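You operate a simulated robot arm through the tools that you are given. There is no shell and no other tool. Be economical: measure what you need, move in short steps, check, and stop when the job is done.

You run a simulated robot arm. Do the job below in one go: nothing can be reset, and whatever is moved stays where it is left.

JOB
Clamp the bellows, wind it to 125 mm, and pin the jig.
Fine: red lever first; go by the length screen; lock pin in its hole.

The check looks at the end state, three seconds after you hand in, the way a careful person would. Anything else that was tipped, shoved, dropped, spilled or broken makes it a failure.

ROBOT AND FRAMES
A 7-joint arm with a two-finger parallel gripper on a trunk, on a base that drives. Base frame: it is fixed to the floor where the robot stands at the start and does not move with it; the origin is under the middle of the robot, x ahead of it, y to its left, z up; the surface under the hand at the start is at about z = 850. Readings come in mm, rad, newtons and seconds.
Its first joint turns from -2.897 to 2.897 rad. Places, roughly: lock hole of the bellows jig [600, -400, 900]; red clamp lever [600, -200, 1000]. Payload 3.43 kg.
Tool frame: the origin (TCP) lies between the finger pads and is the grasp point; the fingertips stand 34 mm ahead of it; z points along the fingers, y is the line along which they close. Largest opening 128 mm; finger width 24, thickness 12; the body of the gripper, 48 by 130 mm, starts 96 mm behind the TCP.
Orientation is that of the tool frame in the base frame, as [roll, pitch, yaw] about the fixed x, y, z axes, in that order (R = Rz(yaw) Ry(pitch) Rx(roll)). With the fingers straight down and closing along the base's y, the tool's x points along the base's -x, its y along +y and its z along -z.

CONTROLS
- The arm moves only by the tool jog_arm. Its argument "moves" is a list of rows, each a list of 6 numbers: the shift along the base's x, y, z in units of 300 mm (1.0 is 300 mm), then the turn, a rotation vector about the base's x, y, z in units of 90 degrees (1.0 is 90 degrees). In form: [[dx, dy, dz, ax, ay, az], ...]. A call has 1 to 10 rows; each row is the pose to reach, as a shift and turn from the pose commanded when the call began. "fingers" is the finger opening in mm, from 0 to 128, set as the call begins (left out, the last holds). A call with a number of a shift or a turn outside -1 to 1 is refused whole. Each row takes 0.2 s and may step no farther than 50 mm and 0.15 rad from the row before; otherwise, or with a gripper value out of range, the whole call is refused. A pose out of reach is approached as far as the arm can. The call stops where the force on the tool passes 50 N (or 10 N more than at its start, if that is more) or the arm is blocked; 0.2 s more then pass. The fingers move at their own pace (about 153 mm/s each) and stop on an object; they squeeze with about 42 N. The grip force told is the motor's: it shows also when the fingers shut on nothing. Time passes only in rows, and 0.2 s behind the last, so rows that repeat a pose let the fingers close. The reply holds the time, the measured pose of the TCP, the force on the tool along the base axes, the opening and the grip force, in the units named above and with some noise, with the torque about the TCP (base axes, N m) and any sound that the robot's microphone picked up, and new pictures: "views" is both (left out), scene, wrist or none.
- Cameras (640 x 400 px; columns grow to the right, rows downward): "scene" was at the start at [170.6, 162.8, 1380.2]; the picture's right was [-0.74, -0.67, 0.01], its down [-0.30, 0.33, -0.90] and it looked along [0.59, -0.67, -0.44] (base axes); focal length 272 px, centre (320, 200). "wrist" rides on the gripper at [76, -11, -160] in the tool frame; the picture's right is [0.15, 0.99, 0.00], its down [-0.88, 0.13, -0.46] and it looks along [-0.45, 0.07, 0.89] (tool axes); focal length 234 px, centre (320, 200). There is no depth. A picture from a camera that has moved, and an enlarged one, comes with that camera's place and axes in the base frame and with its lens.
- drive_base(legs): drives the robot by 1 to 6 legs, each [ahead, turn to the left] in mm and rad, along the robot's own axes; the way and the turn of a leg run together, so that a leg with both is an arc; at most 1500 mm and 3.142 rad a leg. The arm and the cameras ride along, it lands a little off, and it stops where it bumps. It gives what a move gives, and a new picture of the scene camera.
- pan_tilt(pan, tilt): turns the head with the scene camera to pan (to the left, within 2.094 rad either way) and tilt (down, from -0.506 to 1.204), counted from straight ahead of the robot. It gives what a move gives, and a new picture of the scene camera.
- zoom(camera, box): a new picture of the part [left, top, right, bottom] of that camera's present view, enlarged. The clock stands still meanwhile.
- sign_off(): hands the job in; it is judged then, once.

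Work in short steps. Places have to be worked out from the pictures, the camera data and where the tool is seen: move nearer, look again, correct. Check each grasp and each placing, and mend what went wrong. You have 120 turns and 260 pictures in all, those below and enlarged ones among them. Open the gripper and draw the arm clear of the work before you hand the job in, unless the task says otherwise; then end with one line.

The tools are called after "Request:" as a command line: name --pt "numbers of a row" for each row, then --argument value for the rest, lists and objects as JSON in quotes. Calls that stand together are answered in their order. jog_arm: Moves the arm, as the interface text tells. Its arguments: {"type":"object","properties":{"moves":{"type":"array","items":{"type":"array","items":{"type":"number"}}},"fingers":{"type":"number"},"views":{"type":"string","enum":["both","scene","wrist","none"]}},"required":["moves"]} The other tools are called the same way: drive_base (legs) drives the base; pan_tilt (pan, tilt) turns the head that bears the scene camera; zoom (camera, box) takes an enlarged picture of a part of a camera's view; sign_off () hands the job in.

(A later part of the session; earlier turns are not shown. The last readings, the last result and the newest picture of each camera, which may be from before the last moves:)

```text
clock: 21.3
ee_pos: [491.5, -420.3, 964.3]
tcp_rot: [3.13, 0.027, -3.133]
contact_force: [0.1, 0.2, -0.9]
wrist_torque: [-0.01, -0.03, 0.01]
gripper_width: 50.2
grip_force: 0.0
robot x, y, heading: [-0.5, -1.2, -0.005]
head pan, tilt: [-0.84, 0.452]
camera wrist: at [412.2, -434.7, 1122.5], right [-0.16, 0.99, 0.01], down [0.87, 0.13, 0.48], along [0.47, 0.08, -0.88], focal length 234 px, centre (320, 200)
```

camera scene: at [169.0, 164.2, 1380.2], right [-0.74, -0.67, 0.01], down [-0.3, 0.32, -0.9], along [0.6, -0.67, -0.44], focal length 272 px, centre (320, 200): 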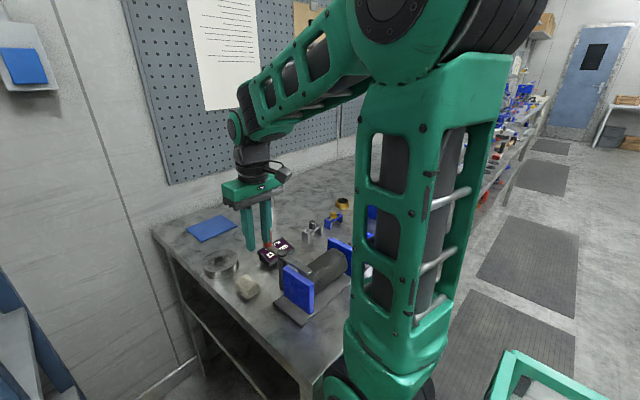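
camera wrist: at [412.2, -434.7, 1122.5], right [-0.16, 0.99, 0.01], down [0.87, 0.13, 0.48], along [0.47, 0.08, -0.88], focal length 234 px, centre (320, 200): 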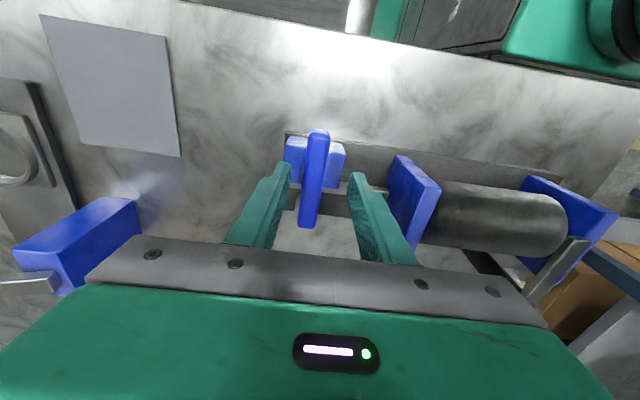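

Slightly off to the left; I correct it, lower 14 mm, then close.

Request:
jog_arm --pt "0.01 -0.012 -0.02 0 0 0" --pt "0.01 -0.012 -0.045 0 0 0" --views "none"

Request:
jog_arm --pt "0 0 0 0 0 0" --pt "0 0 0 0 0 0" --fingers 0 --views "wrist"

```text
clock: 21.9
ee_pos: [494.5, -426.1, 950.1]
tcp_rot: [3.131, 0.029, -3.134]
contact_force: [0.0, 0.5, -0.2]
wrist_torque: [-0.02, 0.01, -0.01]
gripper_width: 50.1
grip_force: 0.0
robot x, y, heading: [-1.9, -1.4, -0.001]
head pan, tilt: [-0.84, 0.452]
```

```text
clock: 22.5
ee_pos: [494.6, -426.3, 950.1]
tcp_rot: [3.131, 0.026, -3.134]
contact_force: [-1.0, -8.3, -5.3]
wrist_torque: [-0.5, -0.72, -0.02]
gripper_width: 21.4
grip_force: 45.3
robot x, y, heading: [-1.5, -6.5, 0.001]
head pan, tilt: [-0.84, 0.452]
camera wrist: at [415.2, -440.6, 1108.4], right [-0.15, 0.99, 0.01], down [0.87, 0.13, 0.48], along [0.47, 0.08, -0.88], focal length 234 px, centre (320, 200)
```

wrist: 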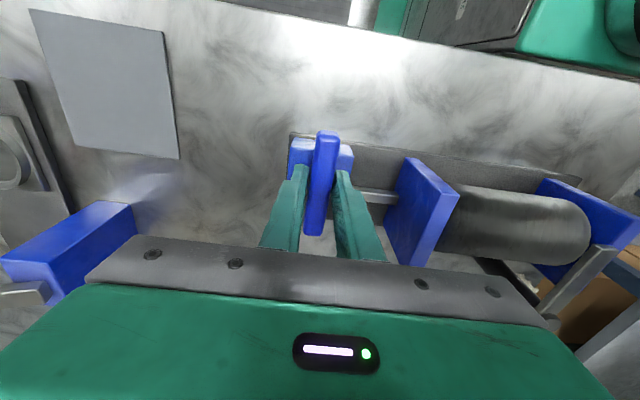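

Gripped at 21.4 mm. I turn clockwise (seen from above) by about 49° as a test.

Request:
jog_arm --pt "0 0 0 0 0 -0.09" --pt "0 0 0 0 0 -0.18" --pt "0 0 0 0 0 -0.27" --pt "0 0 0 0 0 -0.36" --pt "0 0 0 0 0 -0.45" --pt "0 0 0 0 0 -0.54" --views "both"

Request:
zoom --camera "scene" --box '[250, 225, 320, 275]'

```text
clock: 23.9
ee_pos: [496.6, -425.9, 950.3]
tcp_rot: [3.13, 0.027, 2.311]
contact_force: [0.6, 0.8, -1.8]
wrist_torque: [2.31, 0.15, 5.95]
gripper_width: 52.1
grip_force: 44.9
robot x, y, heading: [-2.2, -3.8, 0.002]
head pan, tilt: [-0.84, 0.452]
camera scene: at [170.6, 162.8, 1380.2], right [-0.74, -0.67, 0.01], down [-0.3, 0.33, -0.9], along [0.59, -0.67, -0.44], focal length 272 px, centre (320, 200)
camera wrist: at [433.6, -376.4, 1108.9], right [0.63, 0.78, 0.01], down [0.68, -0.56, 0.48], along [0.38, -0.3, -0.88], focal length 234 px, centre (320, 200)
```

scene: 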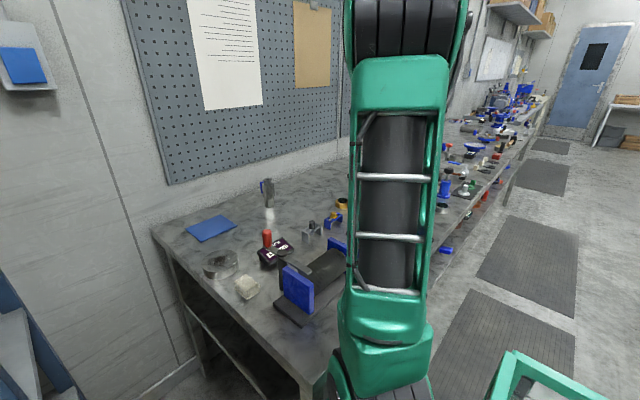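
wrist: 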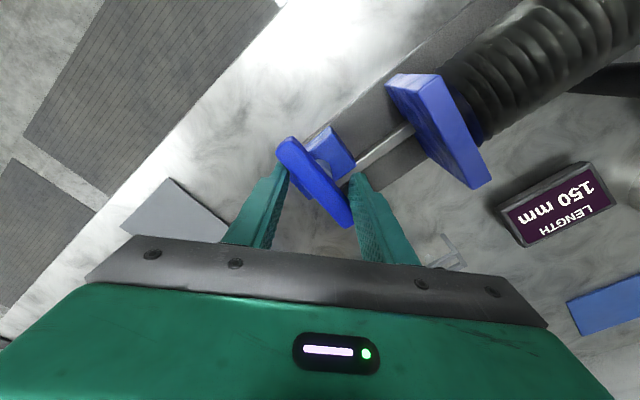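

```text
8.00 times, centred on (285, 250) of scene
camera zoom: at [170.6, 162.8, 1380.2], right [-0.74, -0.67, 0.01], down [-0.3, 0.33, -0.9], along [0.59, -0.67, -0.44], focal length 2172 px, centre (600, -200)
```

zoom: 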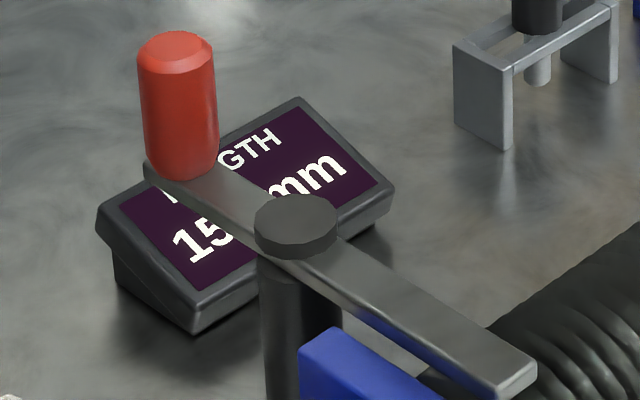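

The bar did not turn: the fingers were pried open (52 mm), so clockwise is against the stop or too stiff. I return to the original yaw and try counter-clockwise.

Request:
jog_arm --pt "0 0 0 0 0 0.09" --pt "0 0 0 0 0 0.18" --pt "0 0 0 0 0 0.27" --pt "0 0 0 0 0 0.36" --pt "0 0 0 0 0 0.45" --pt "0 0 0 0 0 0.54" --pt "0 0 0 0 0 0.62" --pt "0 0 0 0 0 0.7" --views "wrist"

```text
clock: 25.7
ee_pos: [496.0, -427.6, 951.3]
tcp_rot: [3.132, 0.026, -2.878]
contact_force: [14.7, 21.3, 4.4]
wrist_torque: [0.21, -0.2, -0.11]
gripper_width: 21.5
grip_force: 45.4
robot x, y, heading: [-1.9, -4.9, 0.001]
head pan, tilt: [-0.84, 0.452]
camera wrist: at [423.3, -460.6, 1109.0], right [-0.4, 0.92, 0.01], down [0.8, 0.35, 0.48], along [0.44, 0.2, -0.88], focal length 234 px, centre (320, 200)
```

wrist: 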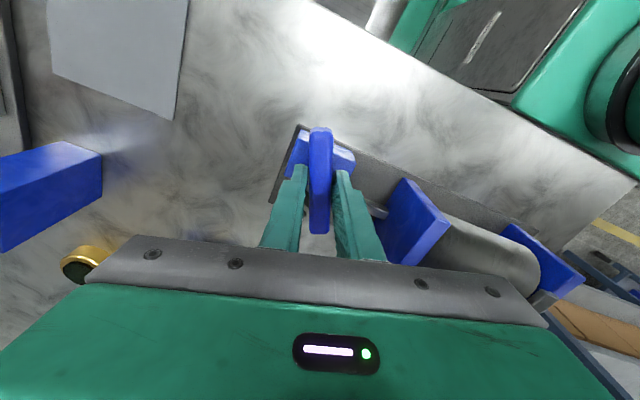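

Counter-clockwise it follows the hand with little torque. I continue to about +90°.

Request:
jog_arm --pt "0 0 0 0 0 0.09" --pt "0 0 0 0 0 0.18" --pt "0 0 0 0 0 0.27" --pt "0 0 0 0 0 0.36" --pt "0 0 0 0 0 0.45" --pt "0 0 0 0 0 0.54" --pt "0 0 0 0 0 0.63" --pt "0 0 0 0 0 0.72" --pt "0 0 0 0 0 0.81" --pt "0 0 0 0 0 0.84" --views "both"

Request:
zoom --camera "scene" --box '[250, 225, 320, 275]'

```text
clock: 27.9
ee_pos: [496.8, -429.9, 951.6]
tcp_rot: [3.131, 0.023, -1.561]
contact_force: [21.9, -20.4, 2.0]
wrist_torque: [-0.94, -1.05, -0.12]
gripper_width: 21.2
grip_force: 44.7
robot x, y, heading: [-2.0, -3.3, -0.001]
head pan, tilt: [-0.84, 0.452]
camera scene: at [171.4, 162.3, 1380.2], right [-0.74, -0.67, 0.01], down [-0.3, 0.33, -0.9], along [0.59, -0.67, -0.45], focal length 272 px, centre (320, 200)
camera wrist: at [511.6, -509.3, 1109.3], right [-0.99, -0.16, 0.01], down [-0.14, 0.87, 0.48], along [-0.08, 0.47, -0.88], focal length 234 px, centre (320, 200)
```

scene: 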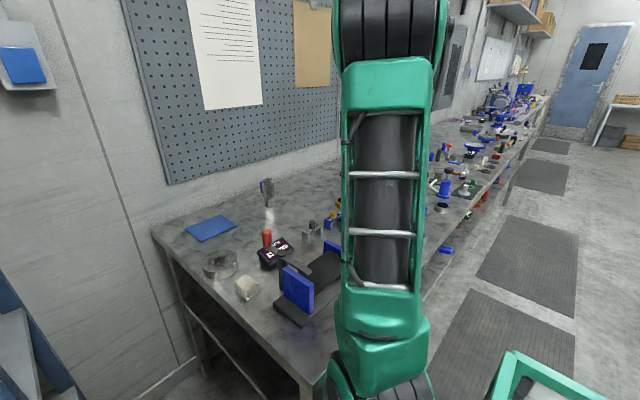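
wrist: 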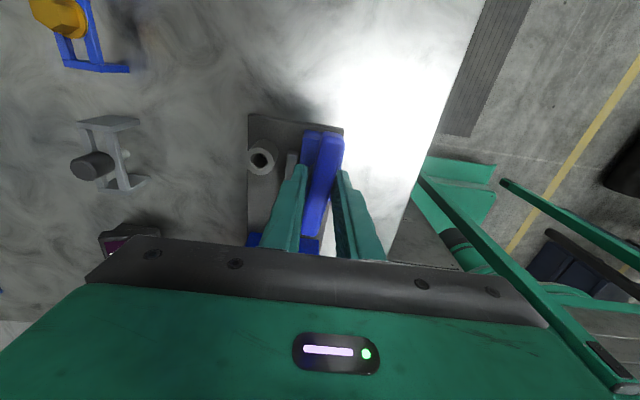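

```text
8.00 times, centred on (285, 250) of scene
camera zoom: at [171.4, 162.3, 1380.2], right [-0.74, -0.67, 0.01], down [-0.3, 0.33, -0.9], along [0.59, -0.67, -0.45], focal length 2172 px, centre (600, -200)
```

zoom: 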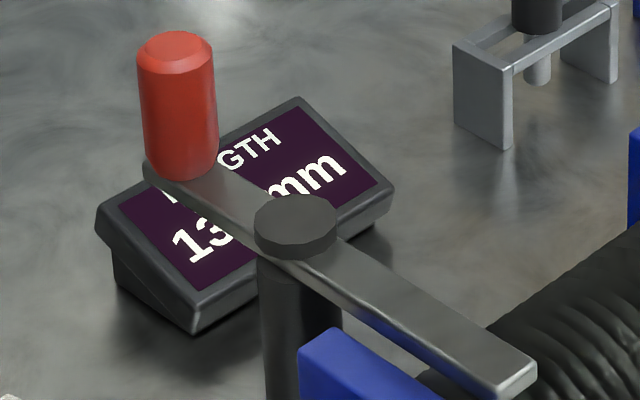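

The length now shows "13x", with the last digit hidden by the lever cap. I wind about 27° more and look again.

Request:
jog_arm --pt "0.005 -0.005 0 0 0 0.075" --pt "0.005 -0.005 0 0 0 0.15" --pt "0.005 -0.005 0 0 0 0.225" --pt "0.005 -0.005 0 0 0 0.3" --views "wrist"

Request:
zoom --camera "scene" --box '[250, 225, 320, 275]'

```text
clock: 28.9
ee_pos: [499.0, -428.8, 949.9]
tcp_rot: [3.132, 0.028, -1.085]
contact_force: [27.3, -1.0, 25.6]
wrist_torque: [0.19, -1.32, -0.2]
gripper_width: 21.5
grip_force: 44.4
robot x, y, heading: [-0.1, -2.7, -0.003]
head pan, tilt: [-0.84, 0.452]
camera wrist: at [548.0, -493.9, 1108.3], right [-0.81, -0.59, 0.01], down [-0.52, 0.71, 0.48], along [-0.29, 0.39, -0.88], focal length 234 px, centre (320, 200)
```

wrist: 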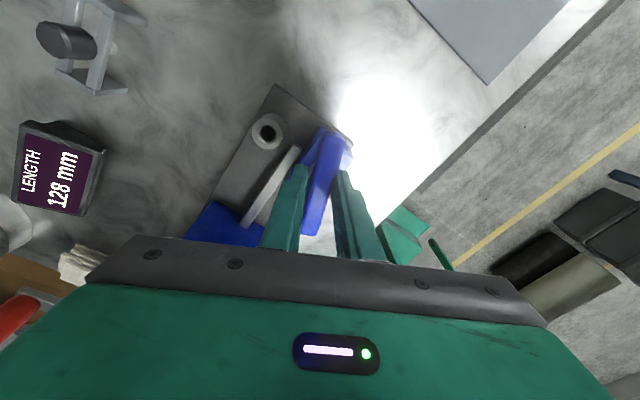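

```text
8.00 times, centred on (285, 250) of scene
camera zoom: at [171.1, 163.4, 1380.1], right [-0.74, -0.67, 0.01], down [-0.3, 0.32, -0.9], along [0.59, -0.67, -0.44], focal length 2172 px, centre (600, -200)
```

zoom: 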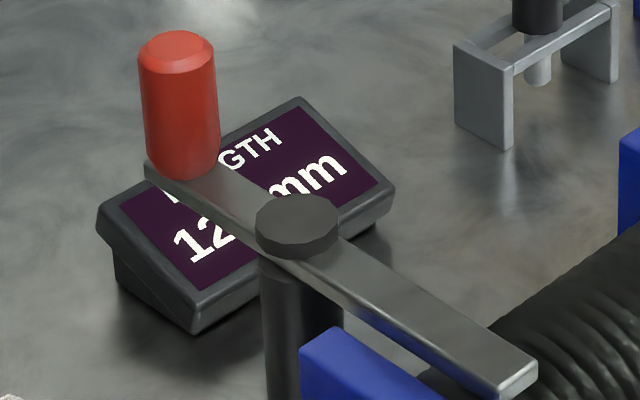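

The wrist camera now reads the screen: 128 mm at about 118°, so roughly 5.4° per mm. I turn 14° more.

Request:
jog_arm --pt "0.003 0 0.003 0 0 0.08" --pt "0.003 0 0.003 0 0 0.156" --views "wrist"

Request:
zoom --camera "wrist" --box '[0, 50, 160, 250]'

```text
clock: 29.3
ee_pos: [494.8, -424.0, 940.8]
tcp_rot: [-3.118, 0.06, -0.975]
contact_force: [44.6, 15.6, -12.5]
wrist_torque: [-0.81, -1.0, 0.06]
gripper_width: 22.1
grip_force: 45.4
robot x, y, heading: [1.8, -4.1, -0.001]
head pan, tilt: [-0.84, 0.452]
stopped in row 2: the force on the tool passed its limit at 144 N (the readings are from after the stop); the commanded pose is now the measured one
camera wrist: at [549.5, -491.7, 1097.0], right [-0.74, -0.68, -0.03], down [-0.6, 0.62, 0.51], along [-0.32, 0.39, -0.86], focal length 234 px, centre (320, 200)
```

wrist: 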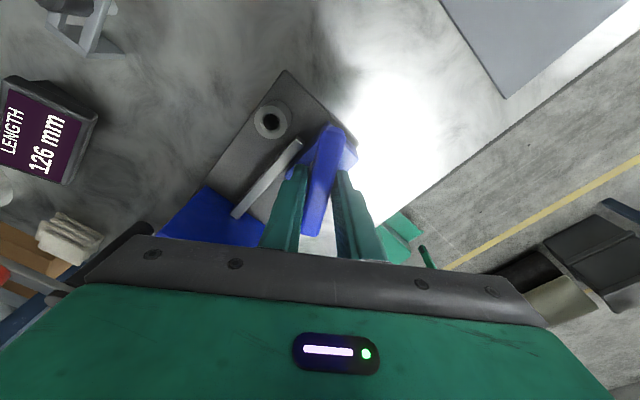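

```text
2.00 times, centred on (80, 150) of wrist
camera zoom: at [549.5, -491.7, 1097.0], right [-0.74, -0.68, -0.03], down [-0.6, 0.62, 0.51], along [-0.32, 0.39, -0.86], focal length 468 px, centre (800, 300)
```

zoom: 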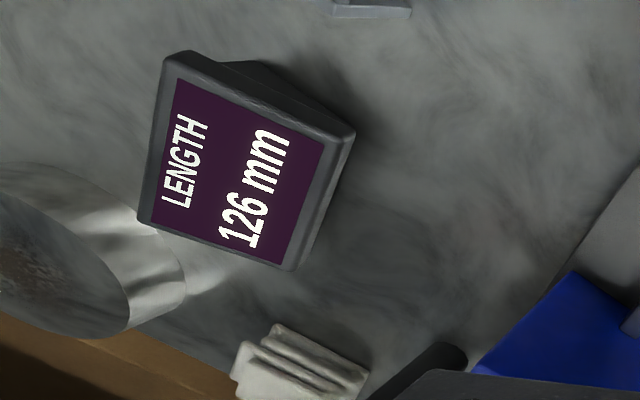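

The screen reads 126 mm, but the wrist seems to have reached its joint limit (force spike and a slight tilt). I release and rise, then will regrip from the other side.

Request:
jog_arm --pt "0 0 0 0 0 0" --pt "0 0 0.02 0 0 0" --pt "0 0 0.1 0 0 -0.03" --pt "0 0 0.22 0 0 -0.1" --pt "0 0 0.35 0 0 -0.15" --fingers 50 --views "wrist"

Request:
zoom --camera "wrist" --box '[0, 50, 320, 250]'

```text
clock: 30.5
ee_pos: [489.2, -426.2, 1048.5]
tcp_rot: [-3.121, 0.064, -1.214]
contact_force: [1.1, -0.2, 0.4]
wrist_torque: [0.03, 0.05, 0.03]
gripper_width: 50.3
grip_force: 0.0
robot x, y, heading: [0.4, -5.1, 0.003]
head pan, tilt: [-0.84, 0.452]
camera wrist: at [527.8, -503.7, 1202.5], right [-0.88, -0.48, -0.03], down [-0.43, 0.75, 0.51], along [-0.22, 0.46, -0.86], focal length 234 px, centre (320, 200)
```

wrist: 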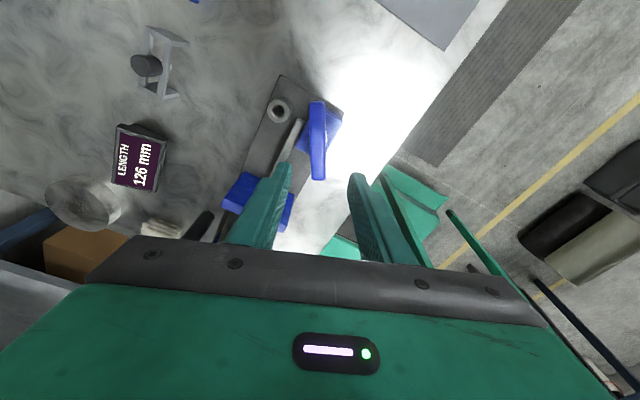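

```text
2.00 times, centred on (160, 150) of wrist
camera zoom: at [527.8, -503.7, 1202.5], right [-0.88, -0.48, -0.03], down [-0.43, 0.75, 0.51], along [-0.22, 0.46, -0.86], focal length 468 px, centre (640, 300)
```

zoom: 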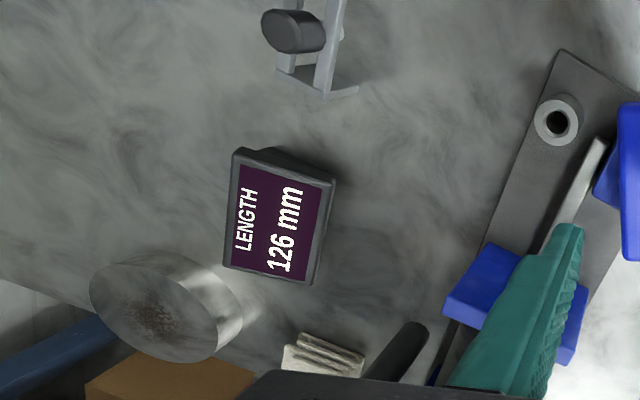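

The length holds at 126 mm when released, and the bar now lies at about -58° to x. I correct the small tilt, then rotate the hand back about 165° at height.

Request:
jog_arm --pt "0.02 0 0.0 -0.0428 -0.002 0" --views "none"

Request:
jog_arm --pt "0 0 0.02 0 0 -0.092" --pt "0 0 0.04 0 0 -0.184" --pt "0 0 0.04 0 0 -0.276" --pt "0 0 0.04 0 0 -0.368" --pt "0 0 0.04 0 0 -0.46" --pt "0 0 0.04 0 0 -0.552" --pt "0 0 0.04 0 0 -0.644" --pt "0 0 0.04 0 0 -0.736" --pt "0 0 0.04 0 0 -0.828" --pt "0 0 0.04 0 0 -0.92" --views "none"

Request:
jog_arm --pt "0 0 0 0 0 -0.092" --pt "0 0 0 0 0 -0.184" --pt "0 0 0 0 0 -0.276" --pt "0 0 0 0 0 -0.368" --pt "0 0 0 0 0 -0.46" --pt "0 0 0 0 0 -0.552" --pt "0 0 0 0 0 -0.644" --pt "0 0 0 0 0 -0.736" --pt "0 0 0 0 0 -0.828" --pt "0 0 0 0 0 -0.92" --views "both"

```text
clock: 30.9
ee_pos: [495.8, -428.0, 1046.7]
tcp_rot: [3.14, -0.001, -1.214]
contact_force: [0.2, -0.9, 0.2]
wrist_torque: [0.01, 0.03, -0.01]
gripper_width: 49.9
grip_force: 0.1
robot x, y, heading: [-2.7, -2.6, -0.002]
head pan, tilt: [-0.84, 0.452]
```

```text
clock: 33.1
ee_pos: [494.2, -427.7, 1058.2]
tcp_rot: [3.141, -0.001, -2.662]
contact_force: [-0.4, 0.8, 0.2]
wrist_torque: [0.03, 0.0, 0.01]
gripper_width: 50.0
grip_force: 0.1
robot x, y, heading: [-3.9, -0.7, -0.0]
head pan, tilt: [-0.84, 0.452]
```

```text
clock: 35.3
ee_pos: [496.3, -427.2, 1058.3]
tcp_rot: [-3.139, -0.002, 2.177]
contact_force: [-0.2, -0.4, 0.7]
wrist_torque: [-0.03, 0.01, 0.03]
gripper_width: 50.1
grip_force: 0.2
robot x, y, heading: [-2.5, -4.3, -0.0]
head pan, tilt: [-0.84, 0.452]
camera scene: at [170.9, 162.8, 1380.2], right [-0.74, -0.67, 0.01], down [-0.3, 0.33, -0.9], along [0.59, -0.67, -0.44], focal length 272 px, centre (320, 200)
camera wrist: at [443.8, -371.5, 1219.2], right [0.73, 0.68, 0.0], down [0.61, -0.65, 0.45], along [0.31, -0.33, -0.89], focal length 234 px, centre (320, 200)
```

scene: 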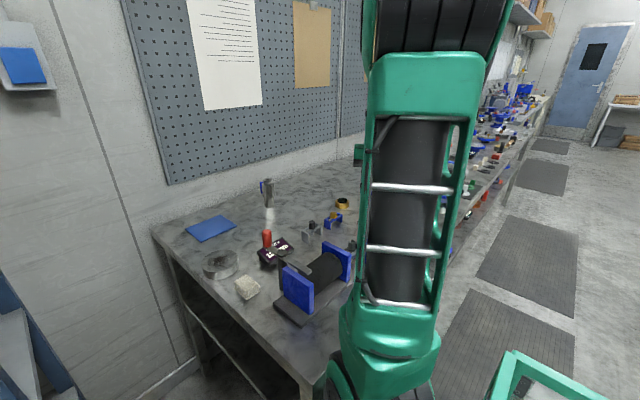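
wrist: 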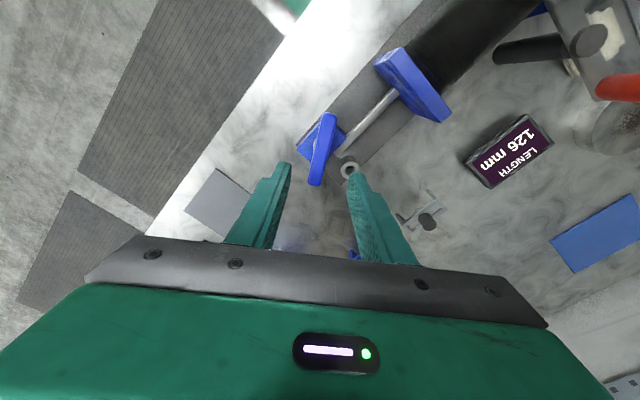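

The bar is at -58.6°, the hand at -55°, and the centre is at about (497,-426). Gripping will nudge it slightly in the wanted direction. I descend and then grip.

Request:
jog_arm --pt "0 0.003 -0.12 0 0 0" --pt "0 0.003 -0.24 0 0 0" --pt "0 0.003 -0.35 0 0 0" --views "wrist"

Request:
jog_arm --pt "0 0 0 0 0 0" --pt "0 0 0 0 0 0" --fingers 0 --views "wrist"

```text
clock: 36.1
ee_pos: [495.0, -426.0, 955.6]
tcp_rot: [-3.137, -0.001, 2.178]
contact_force: [0.2, 0.6, 0.2]
wrist_torque: [-0.05, -0.01, -0.04]
gripper_width: 49.7
grip_force: 0.1
robot x, y, heading: [-1.3, -4.6, -0.001]
head pan, tilt: [-0.84, 0.452]
camera wrist: at [443.0, -370.6, 1115.3], right [0.73, 0.68, 0.0], down [0.61, -0.65, 0.45], along [0.31, -0.33, -0.89], focal length 234 px, centre (320, 200)
```

wrist: 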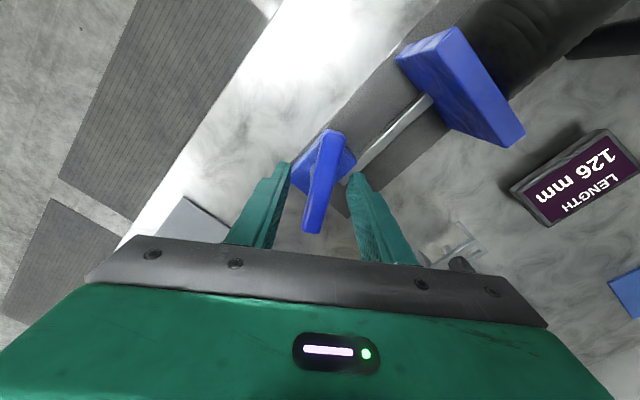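

```text
clock: 36.7
ee_pos: [496.5, -424.9, 954.2]
tcp_rot: [-3.141, -0.002, 2.181]
contact_force: [10.2, 9.6, -6.0]
wrist_torque: [-0.5, -1.03, 0.01]
gripper_width: 21.7
grip_force: 44.8
robot x, y, heading: [1.6, -3.6, 0.002]
head pan, tilt: [-0.84, 0.452]
camera wrist: at [444.4, -370.2, 1115.0], right [0.73, 0.69, 0.0], down [0.61, -0.65, 0.45], along [0.31, -0.33, -0.89], focal length 234 px, centre (320, 200)
```

wrist: 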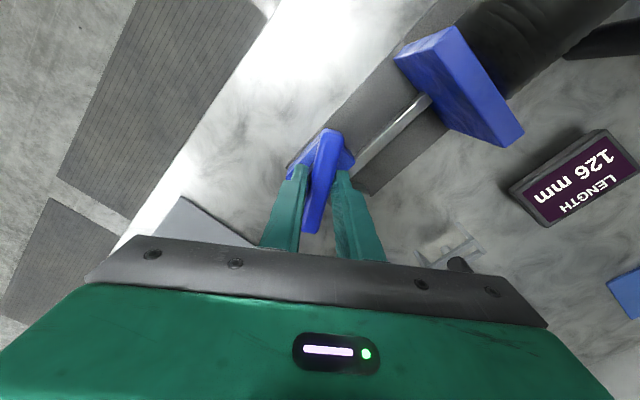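

Gripped, still 126. I turn 3° counter-clockwise and read the screen.

Request:
jog_arm --pt "0 0 0 0 0 0.02" --pt "0 0 0 0 0 0.033" --views "wrist"

```text
clock: 37.3
ee_pos: [496.2, -425.9, 954.8]
tcp_rot: [3.142, -0.002, 2.234]
contact_force: [22.3, 10.9, -2.3]
wrist_torque: [1.13, -0.21, 0.01]
gripper_width: 21.6
grip_force: 45.0
robot x, y, heading: [-2.4, -5.3, -0.003]
head pan, tilt: [-0.84, 0.452]
camera wrist: at [441.5, -373.1, 1115.0], right [0.69, 0.72, 0.0], down [0.65, -0.61, 0.45], along [0.33, -0.31, -0.89], focal length 234 px, centre (320, 200)
```

wrist: 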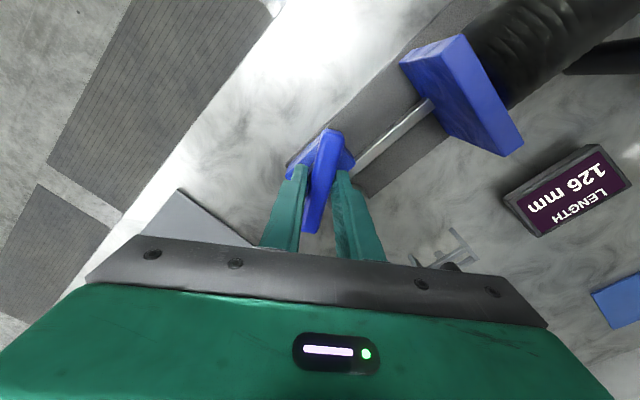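

Still 126; another 3°.

Request:
jog_arm --pt "0 0 0 0 0 0.02" --pt "0 0 0 0 0 0.033" --views "wrist"

```text
clock: 37.9
ee_pos: [496.7, -425.4, 953.8]
tcp_rot: [3.142, 0.001, 2.286]
contact_force: [28.3, 13.7, 8.9]
wrist_torque: [1.31, -0.28, 0.04]
gripper_width: 21.2
grip_force: 44.5
robot x, y, heading: [0.3, -5.3, -0.0]
head pan, tilt: [-0.84, 0.452]
camera wrist: at [438.6, -375.8, 1114.9], right [0.65, 0.76, 0.0], down [0.68, -0.58, 0.46], along [0.34, -0.3, -0.89], focal length 234 px, centre (320, 200)
```

wrist: 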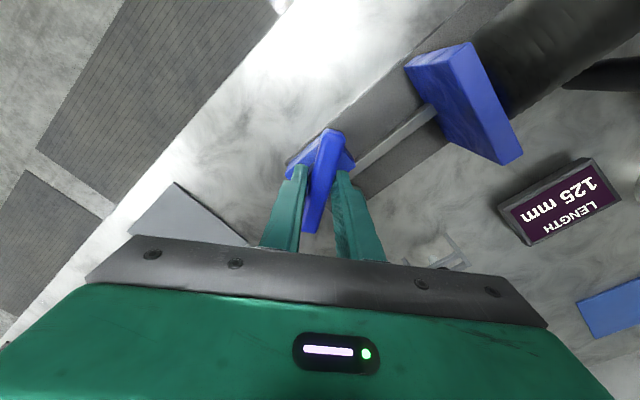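

It reads 125. I add about 1° to sit nearer the middle of that reading.

Request:
jog_arm --pt "0 0 0 0 0 0.012" --pt "0 0 0 0 0 0.012" --views "wrist"

Request:
jog_arm --pt "0 0 0 0 0 0" --pt "0 0 0.02 0 0 0" --pt "0 0 0.12 0 0 0" --pt "0 0 0.25 0 0 0" --pt "0 0 0.4 0 0 0" --fingers 50 --views "wrist"

```text
clock: 38.5
ee_pos: [495.4, -425.9, 955.0]
tcp_rot: [-3.141, -0.001, 2.303]
contact_force: [35.6, 10.9, 9.0]
wrist_torque: [0.6, -0.88, 0.05]
gripper_width: 21.5
grip_force: 45.1
robot x, y, heading: [0.1, -1.4, 0.003]
head pan, tilt: [-0.84, 0.452]
camera wrist: at [437.6, -376.9, 1114.8], right [0.64, 0.77, 0.0], down [0.69, -0.57, 0.46], along [0.35, -0.29, -0.89], focal length 234 px, centre (320, 200)
```

wrist: 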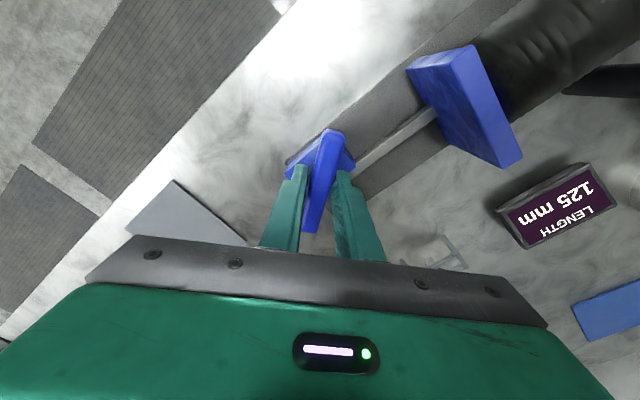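

```text
clock: 39.7
ee_pos: [495.0, -428.8, 1075.2]
tcp_rot: [-3.14, -0.002, 2.3]
contact_force: [-0.5, 0.0, -0.7]
wrist_torque: [0.0, 0.02, -0.03]
gripper_width: 50.2
grip_force: 0.0
robot x, y, heading: [-0.8, -2.3, -0.0]
head pan, tilt: [-0.84, 0.452]
camera wrist: at [436.3, -379.8, 1235.2], right [0.64, 0.77, 0.0], down [0.69, -0.57, 0.45], along [0.35, -0.29, -0.89], focal length 234 px, centre (320, 200)
```

wrist: 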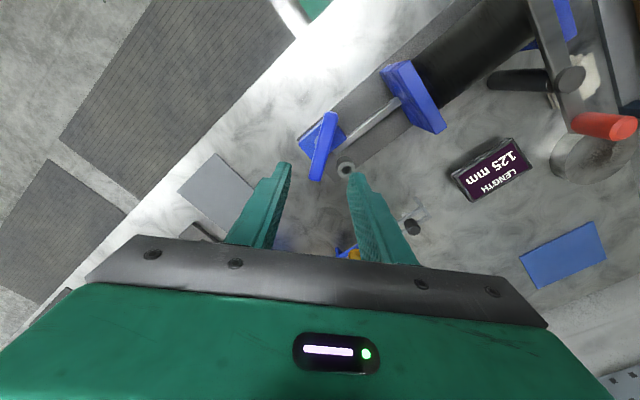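

It holds at 125 after release. Now for the pin: I move over toward the racks with the hand back at its original yaw to compare the two pins.

Request:
jog_arm --pt "0.05 0 0.05 0 0 0.09" --pt "0.1 0 0.1 0 0 0.18" --pt "0.15 0 0.1 0 0 0.27" --pt "0.2 0 0.1 0 0 0.36" --pt "0.25 0 0.1 0 0 0.45" --pt "0.3 0 0.1 0 0 0.535" --fingers 60 --views "both"

Request:
zoom --camera "wrist" --box '[220, 100, 400, 240]'

Request:
zoom --camera "scene" --box '[290, 195, 370, 255]'

```text
clock: 41.1
ee_pos: [583.9, -426.4, 1105.4]
tcp_rot: [3.14, -0.002, -3.141]
contact_force: [0.2, -0.1, 0.2]
wrist_torque: [0.0, 0.03, -0.04]
gripper_width: 60.2
grip_force: 0.1
robot x, y, heading: [-1.1, -2.7, -0.0]
head pan, tilt: [-0.84, 0.452]
camera scene: at [170.8, 162.9, 1380.2], right [-0.75, -0.67, 0.01], down [-0.3, 0.33, -0.9], along [0.59, -0.67, -0.44], focal length 272 px, centre (320, 200)
camera wrist: at [508.9, -438.3, 1265.4], right [-0.15, 0.99, 0.0], down [0.88, 0.13, 0.45], along [0.45, 0.07, -0.89], focal length 234 px, centre (320, 200)
```

scene: 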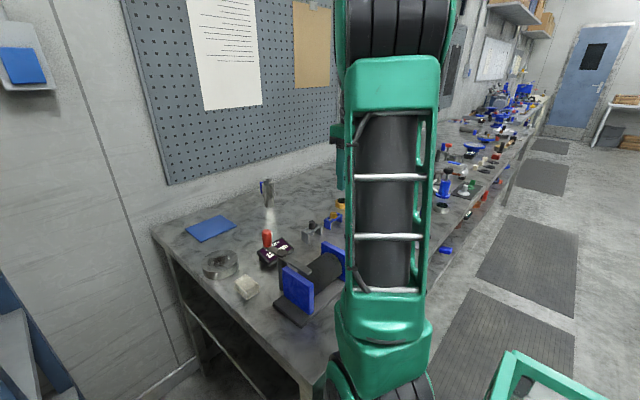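
wrist: 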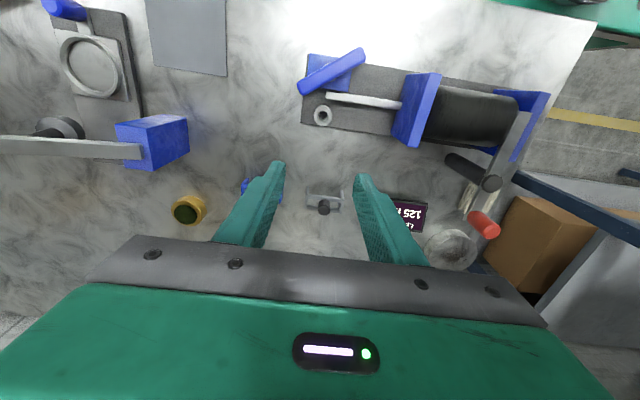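

```text
2.86 times, centred on (310, 170) of wrist
camera zoom: at [508.9, -438.3, 1265.4], right [-0.15, 0.99, 0.0], down [0.88, 0.13, 0.45], along [0.45, 0.07, -0.89], focal length 669 px, centre (349, 286)
```

zoom: 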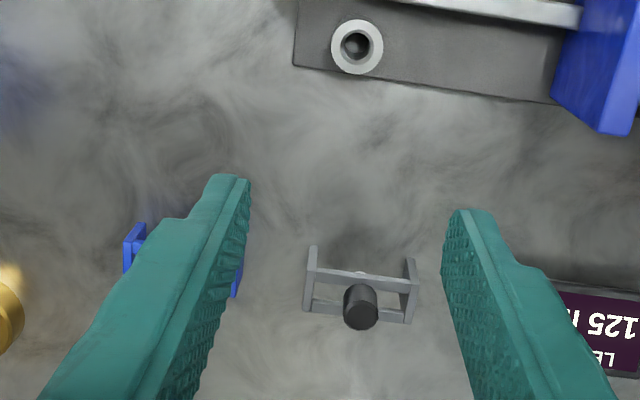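

```text
6.67 times, centred on (330, 225) of scene
camera zoom: at [170.8, 162.9, 1380.2], right [-0.75, -0.67, 0.01], down [-0.3, 0.33, -0.9], along [0.59, -0.67, -0.44], focal length 1810 px, centre (253, 33)
```

zoom: 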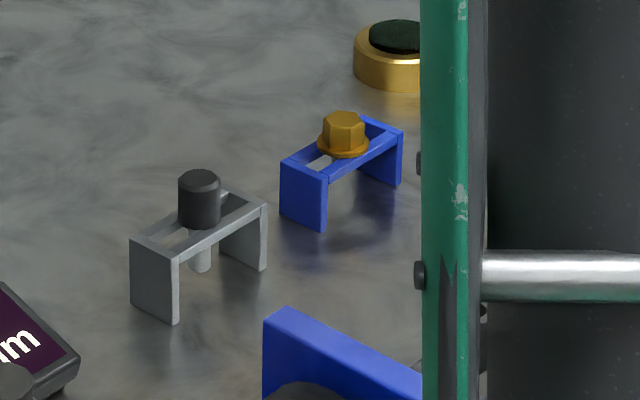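

The dark cylindrical-headed pin in the grey rack suits the plain collar, while the amber one is a hex bolt. I place the pin at (700,-401) with its head at z 891–917, and the hole at (551,-426). I move above the pin.

Request:
jog_arm --pt "0.13 0.03 0 0 0 0" --pt "0.26 0.06 0 0 0 0" --pt "0.385 0.085 -0.05 0 0 0" --pt "0.385 0.085 -0.2 0 0 0" --pt "0.385 0.085 -0.35 0 0 0" --fingers 60 --views "both"

Request:
zoom --camera "scene" --box '[270, 175, 370, 250]'

```text
clock: 42.3
ee_pos: [700.4, -400.3, 999.4]
tcp_rot: [3.141, -0.003, -3.142]
contact_force: [-0.5, -0.3, -0.2]
wrist_torque: [0.01, -0.02, 0.0]
gripper_width: 59.9
grip_force: 0.1
robot x, y, heading: [-1.5, -3.7, -0.0]
head pan, tilt: [-0.84, 0.452]
camera scene: at [170.8, 162.9, 1380.2], right [-0.74, -0.67, 0.01], down [-0.3, 0.33, -0.9], along [0.59, -0.67, -0.44], focal length 272 px, centre (320, 200)
camera wrist: at [625.1, -411.9, 1158.8], right [-0.15, 0.99, 0.0], down [0.88, 0.13, 0.45], along [0.45, 0.07, -0.89], focal length 234 px, centre (320, 200)
```

scene: 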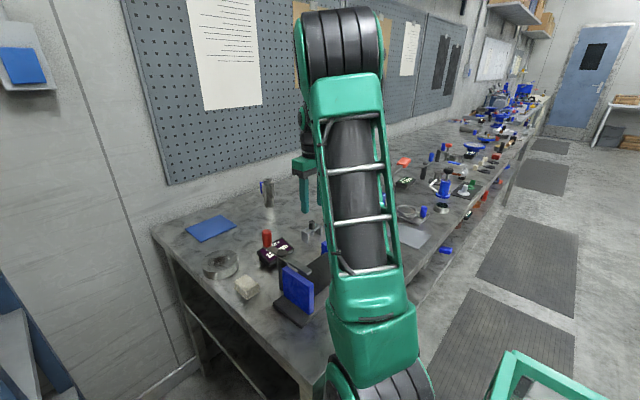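
wrist: 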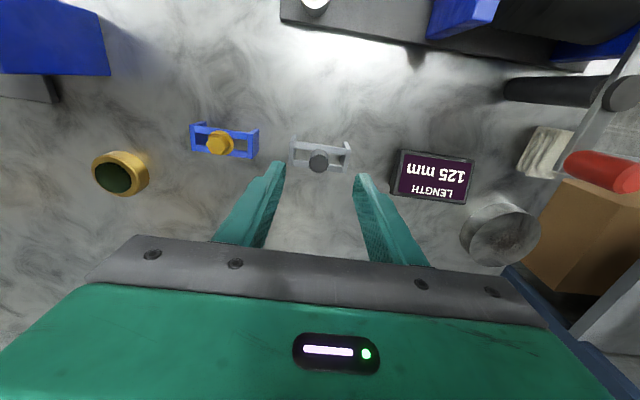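

```text
5.33 times, centred on (320, 212) of scene
camera zoom: at [170.8, 162.9, 1380.2], right [-0.74, -0.67, 0.01], down [-0.3, 0.33, -0.9], along [0.59, -0.67, -0.44], focal length 1448 px, centre (320, 133)
```

zoom: 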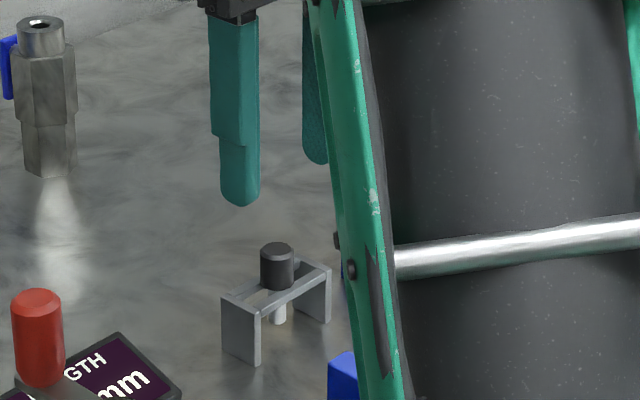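

The pin is nearly centred. I narrow to 40 mm, lower until the tips are just above the rack top, then check.

Request:
jog_arm --pt "0.007 -0.004 -0.08 0 0 0" --pt "0.007 -0.004 -0.16 0 0 0" --pt "0.007 -0.004 -0.22 0 0 0" --fingers 40 --views "wrist"

Request:
zoom --camera "scene" --box '[270, 195, 350, 255]'

Request:
zoom --camera "wrist" --box '[250, 130, 390, 250]'

```text
clock: 43.1
ee_pos: [699.8, -403.9, 931.5]
tcp_rot: [-3.14, -0.003, -3.141]
contact_force: [0.3, -0.7, 0.1]
wrist_torque: [0.0, -0.02, -0.02]
gripper_width: 39.7
grip_force: 0.1
robot x, y, heading: [1.1, -3.1, -0.002]
head pan, tilt: [-0.84, 0.452]
camera wrist: at [625.7, -414.0, 1091.6], right [-0.15, 0.99, 0.0], down [0.88, 0.13, 0.45], along [0.45, 0.07, -0.89], focal length 234 px, centre (320, 200)
```

wrist: 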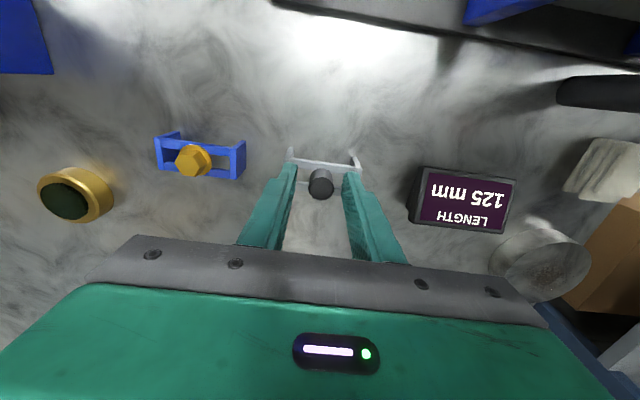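

```text
6.67 times, centred on (310, 225) of scene
camera zoom: at [170.9, 162.9, 1380.2], right [-0.74, -0.67, 0.01], down [-0.3, 0.33, -0.9], along [0.59, -0.67, -0.44], focal length 1810 px, centre (387, 33)
```

zoom: 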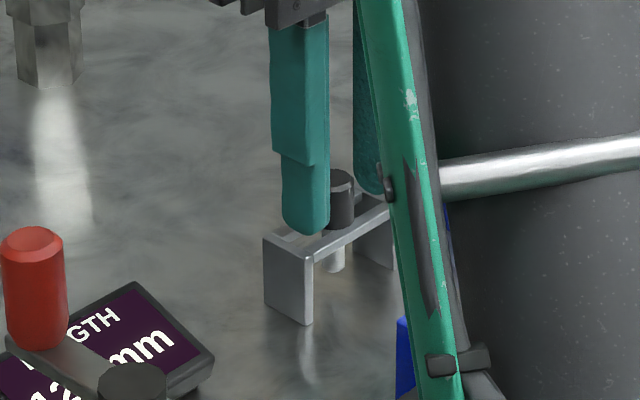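

```text
3.33 times, centred on (320, 190) of wrist
camera zoom: at [625.7, -414.0, 1091.6], right [-0.15, 0.99, 0.0], down [0.88, 0.13, 0.45], along [0.45, 0.07, -0.89], focal length 781 px, centre (320, 233)
```

zoom: 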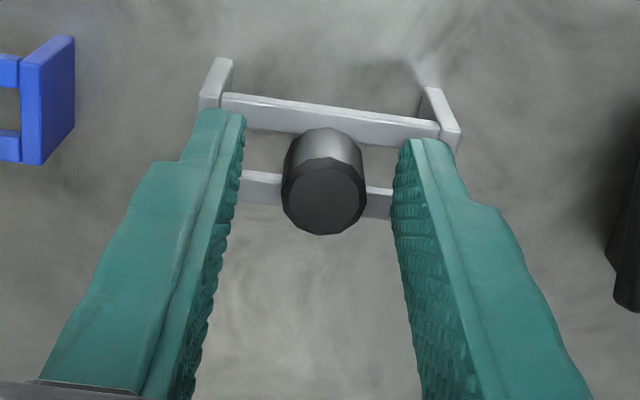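

The fingers straddle the head, tips just above the rack. I nudge +3 mm in x and close.

Request:
jog_arm --pt "0.01 0.004 0 0 0 0" --views "none"

Request:
jog_arm --pt "0 0 0 0 0 0" --pt "0 0 0 0 0 0" --fingers 0 --views "none"

Request:
jog_arm --pt "0 0 0.04 0 0 0" --pt "0 0 0.1 0 0 0" --pt "0 0 0.2 0 0 0" --pt "0 0 0.3 0 0 0" --views "both"

Request:
zoom --camera "scene" --box '[270, 185, 350, 245]'

```text
clock: 43.5
ee_pos: [704.6, -401.9, 931.6]
tcp_rot: [3.142, -0.003, -3.141]
contact_force: [-0.5, -0.3, -0.2]
wrist_torque: [0.02, -0.01, 0.0]
gripper_width: 40.0
grip_force: 0.0
robot x, y, heading: [2.1, -2.7, 0.004]
head pan, tilt: [-0.84, 0.452]
```

```text
clock: 44.1
ee_pos: [704.4, -400.3, 932.1]
tcp_rot: [-3.141, -0.002, -3.141]
contact_force: [0.5, 0.5, -0.2]
wrist_torque: [-0.03, 0.0, -0.04]
gripper_width: 19.9
grip_force: 41.5
robot x, y, heading: [-1.3, -0.4, -0.002]
head pan, tilt: [-0.84, 0.452]
```

```text
clock: 45.1
ee_pos: [704.4, -402.3, 1024.6]
tcp_rot: [3.14, -0.004, -3.141]
contact_force: [-0.1, 0.1, -0.7]
wrist_torque: [-0.01, -0.01, 0.01]
gripper_width: 20.2
grip_force: 42.3
robot x, y, heading: [-0.2, -4.2, 0.004]
head pan, tilt: [-0.84, 0.452]
camera scene: at [171.3, 162.8, 1380.2], right [-0.74, -0.67, 0.01], down [-0.3, 0.33, -0.9], along [0.59, -0.67, -0.45], focal length 272 px, centre (320, 200)
camera wrist: at [629.1, -413.5, 1185.0], right [-0.15, 0.99, 0.0], down [0.88, 0.13, 0.45], along [0.45, 0.07, -0.89], focal length 234 px, centre (320, 200)
```

scene: 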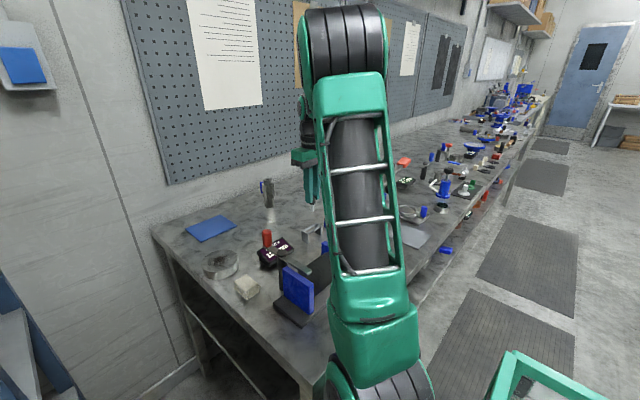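
wrist: 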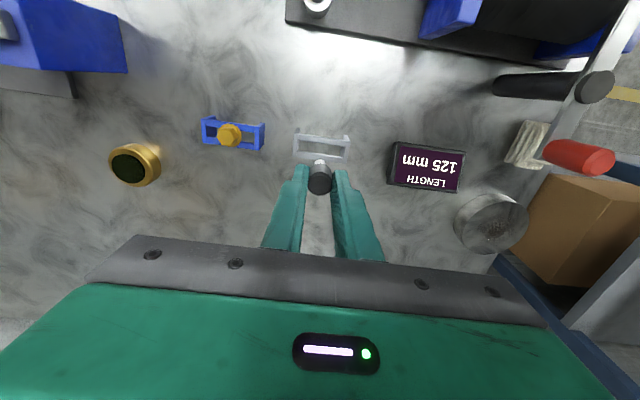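

```text
6.67 times, centred on (310, 215) of scene
camera zoom: at [171.3, 162.8, 1380.2], right [-0.74, -0.67, 0.01], down [-0.3, 0.33, -0.9], along [0.59, -0.67, -0.45], focal length 1810 px, centre (387, 100)
```

zoom: 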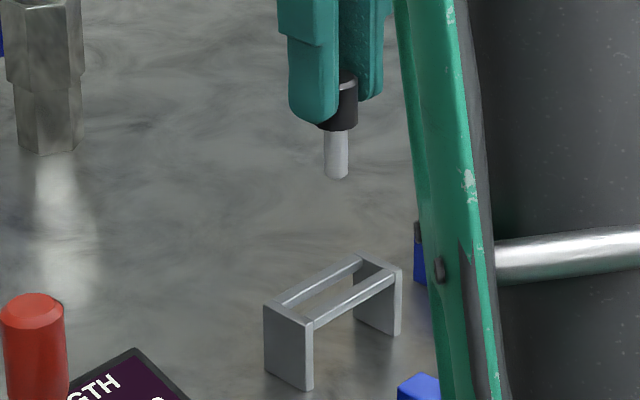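

The pin is held upright by its head (19.9 mm) and the rack is undisturbed. I carry it to above the hole.

Request:
jog_arm --pt "-0.14 -0.02 0 0 0 0" --pt "-0.28 -0.05 0 0 0 0" --pt "-0.42 -0.07 0 0 0 0" --pt "-0.512 -0.079 0 0 0 0" --pt "-0.512 -0.079 -0.06 0 0 0" --views "both"

Request:
zoom --camera "wrist" --box '[250, 110, 390, 230]'

Request:
zoom --camera "scene" --box '[310, 205, 390, 265]'

```text
clock: 46.3
ee_pos: [548.0, -429.6, 1004.6]
tcp_rot: [-3.141, -0.001, 3.139]
contact_force: [0.6, 0.7, -0.1]
wrist_torque: [-0.03, -0.02, -0.04]
gripper_width: 19.9
grip_force: 42.3
robot x, y, heading: [-1.0, -5.9, 0.0]
head pan, tilt: [-0.84, 0.452]
camera scene: at [170.9, 162.9, 1380.2], right [-0.74, -0.67, 0.01], down [-0.3, 0.33, -0.9], along [0.59, -0.67, -0.44], focal length 272 px, centre (320, 200)
camera wrist: at [472.6, -440.9, 1165.7], right [-0.15, 0.99, 0.0], down [0.88, 0.13, 0.45], along [0.45, 0.07, -0.89], focal length 234 px, centre (320, 200)
```

scene: 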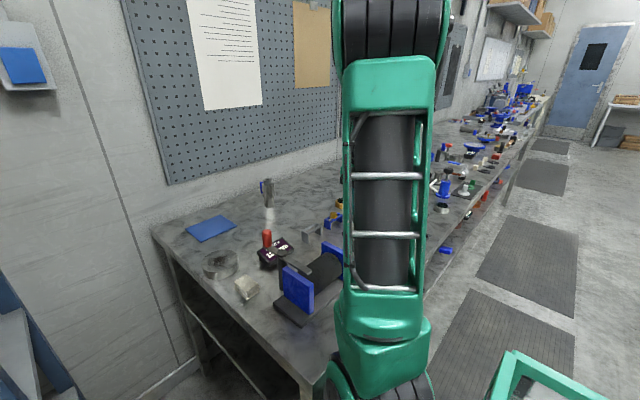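
wrist: 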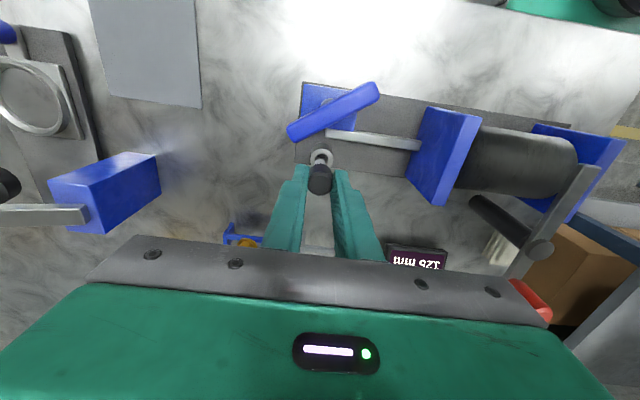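

```text
3.33 times, centred on (320, 170) of wrist
camera zoom: at [472.6, -440.9, 1165.7], right [-0.15, 0.99, 0.0], down [0.88, 0.13, 0.45], along [0.45, 0.07, -0.89], focal length 781 px, centre (320, 300)
```

zoom: 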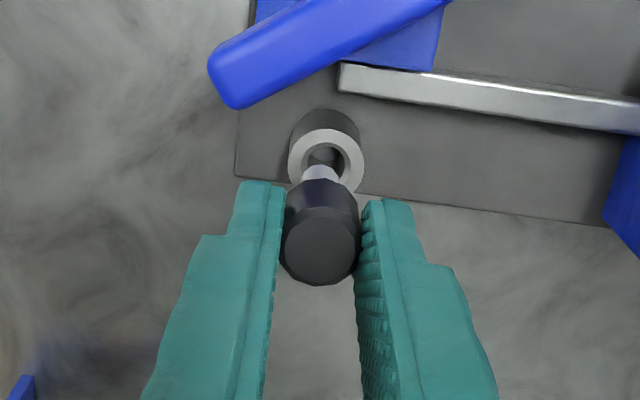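

```text
6.67 times, centred on (350, 235) of scene
camera zoom: at [170.9, 162.9, 1380.2], right [-0.74, -0.67, 0.01], down [-0.3, 0.33, -0.9], along [0.59, -0.67, -0.44], focal length 1810 px, centre (120, -33)
```

zoom: 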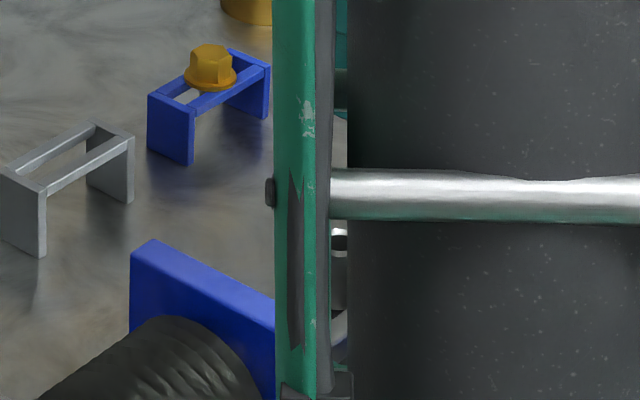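

The pin sits at (548,-429) and the hole at (550,-426), so I shift +2/+3 mm and lower until the tip is just above the collar.

Request:
jog_arm --pt "0.007 0.009 -0.03 0 0 0" --pt "0.007 0.009 -0.07 0 0 0" --views "wrist"

Request:
zoom --camera "wrist" --box '[285, 140, 355, 200]'

```text
clock: 46.9
ee_pos: [551.5, -425.5, 983.1]
tcp_rot: [-3.14, -0.002, 3.141]
contact_force: [0.0, 0.1, -0.3]
wrist_torque: [0.01, -0.02, -0.02]
gripper_width: 19.9
grip_force: 42.2
robot x, y, heading: [0.4, -1.9, 0.001]
head pan, tilt: [-0.84, 0.452]
camera wrist: at [477.1, -436.2, 1143.8], right [-0.15, 0.99, 0.0], down [0.88, 0.13, 0.45], along [0.45, 0.07, -0.89], focal length 234 px, centre (320, 200)
```

wrist: 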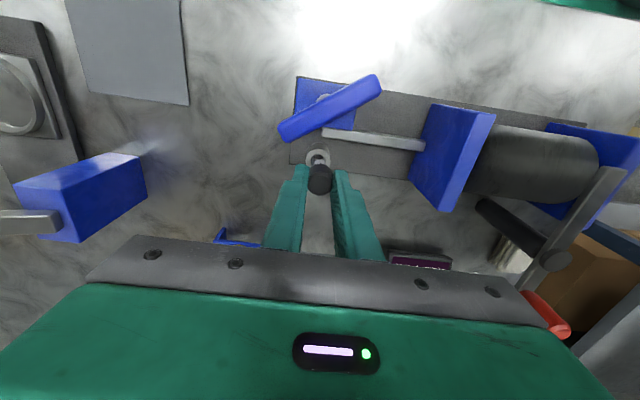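

```text
6.67 times, centred on (320, 170) of wrist
camera zoom: at [477.1, -436.2, 1143.8], right [-0.15, 0.99, 0.0], down [0.88, 0.13, 0.45], along [0.45, 0.07, -0.89], focal length 1561 px, centre (320, 400)
```

zoom: 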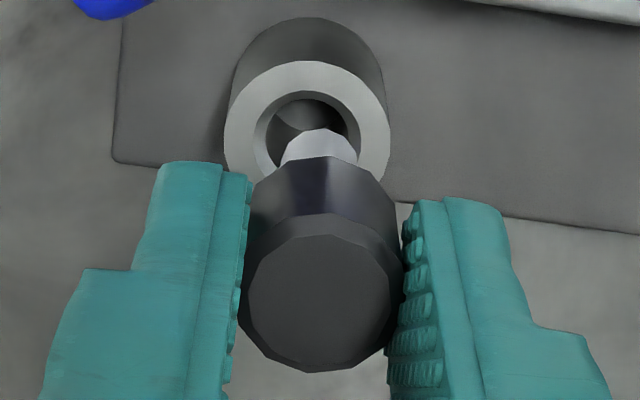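

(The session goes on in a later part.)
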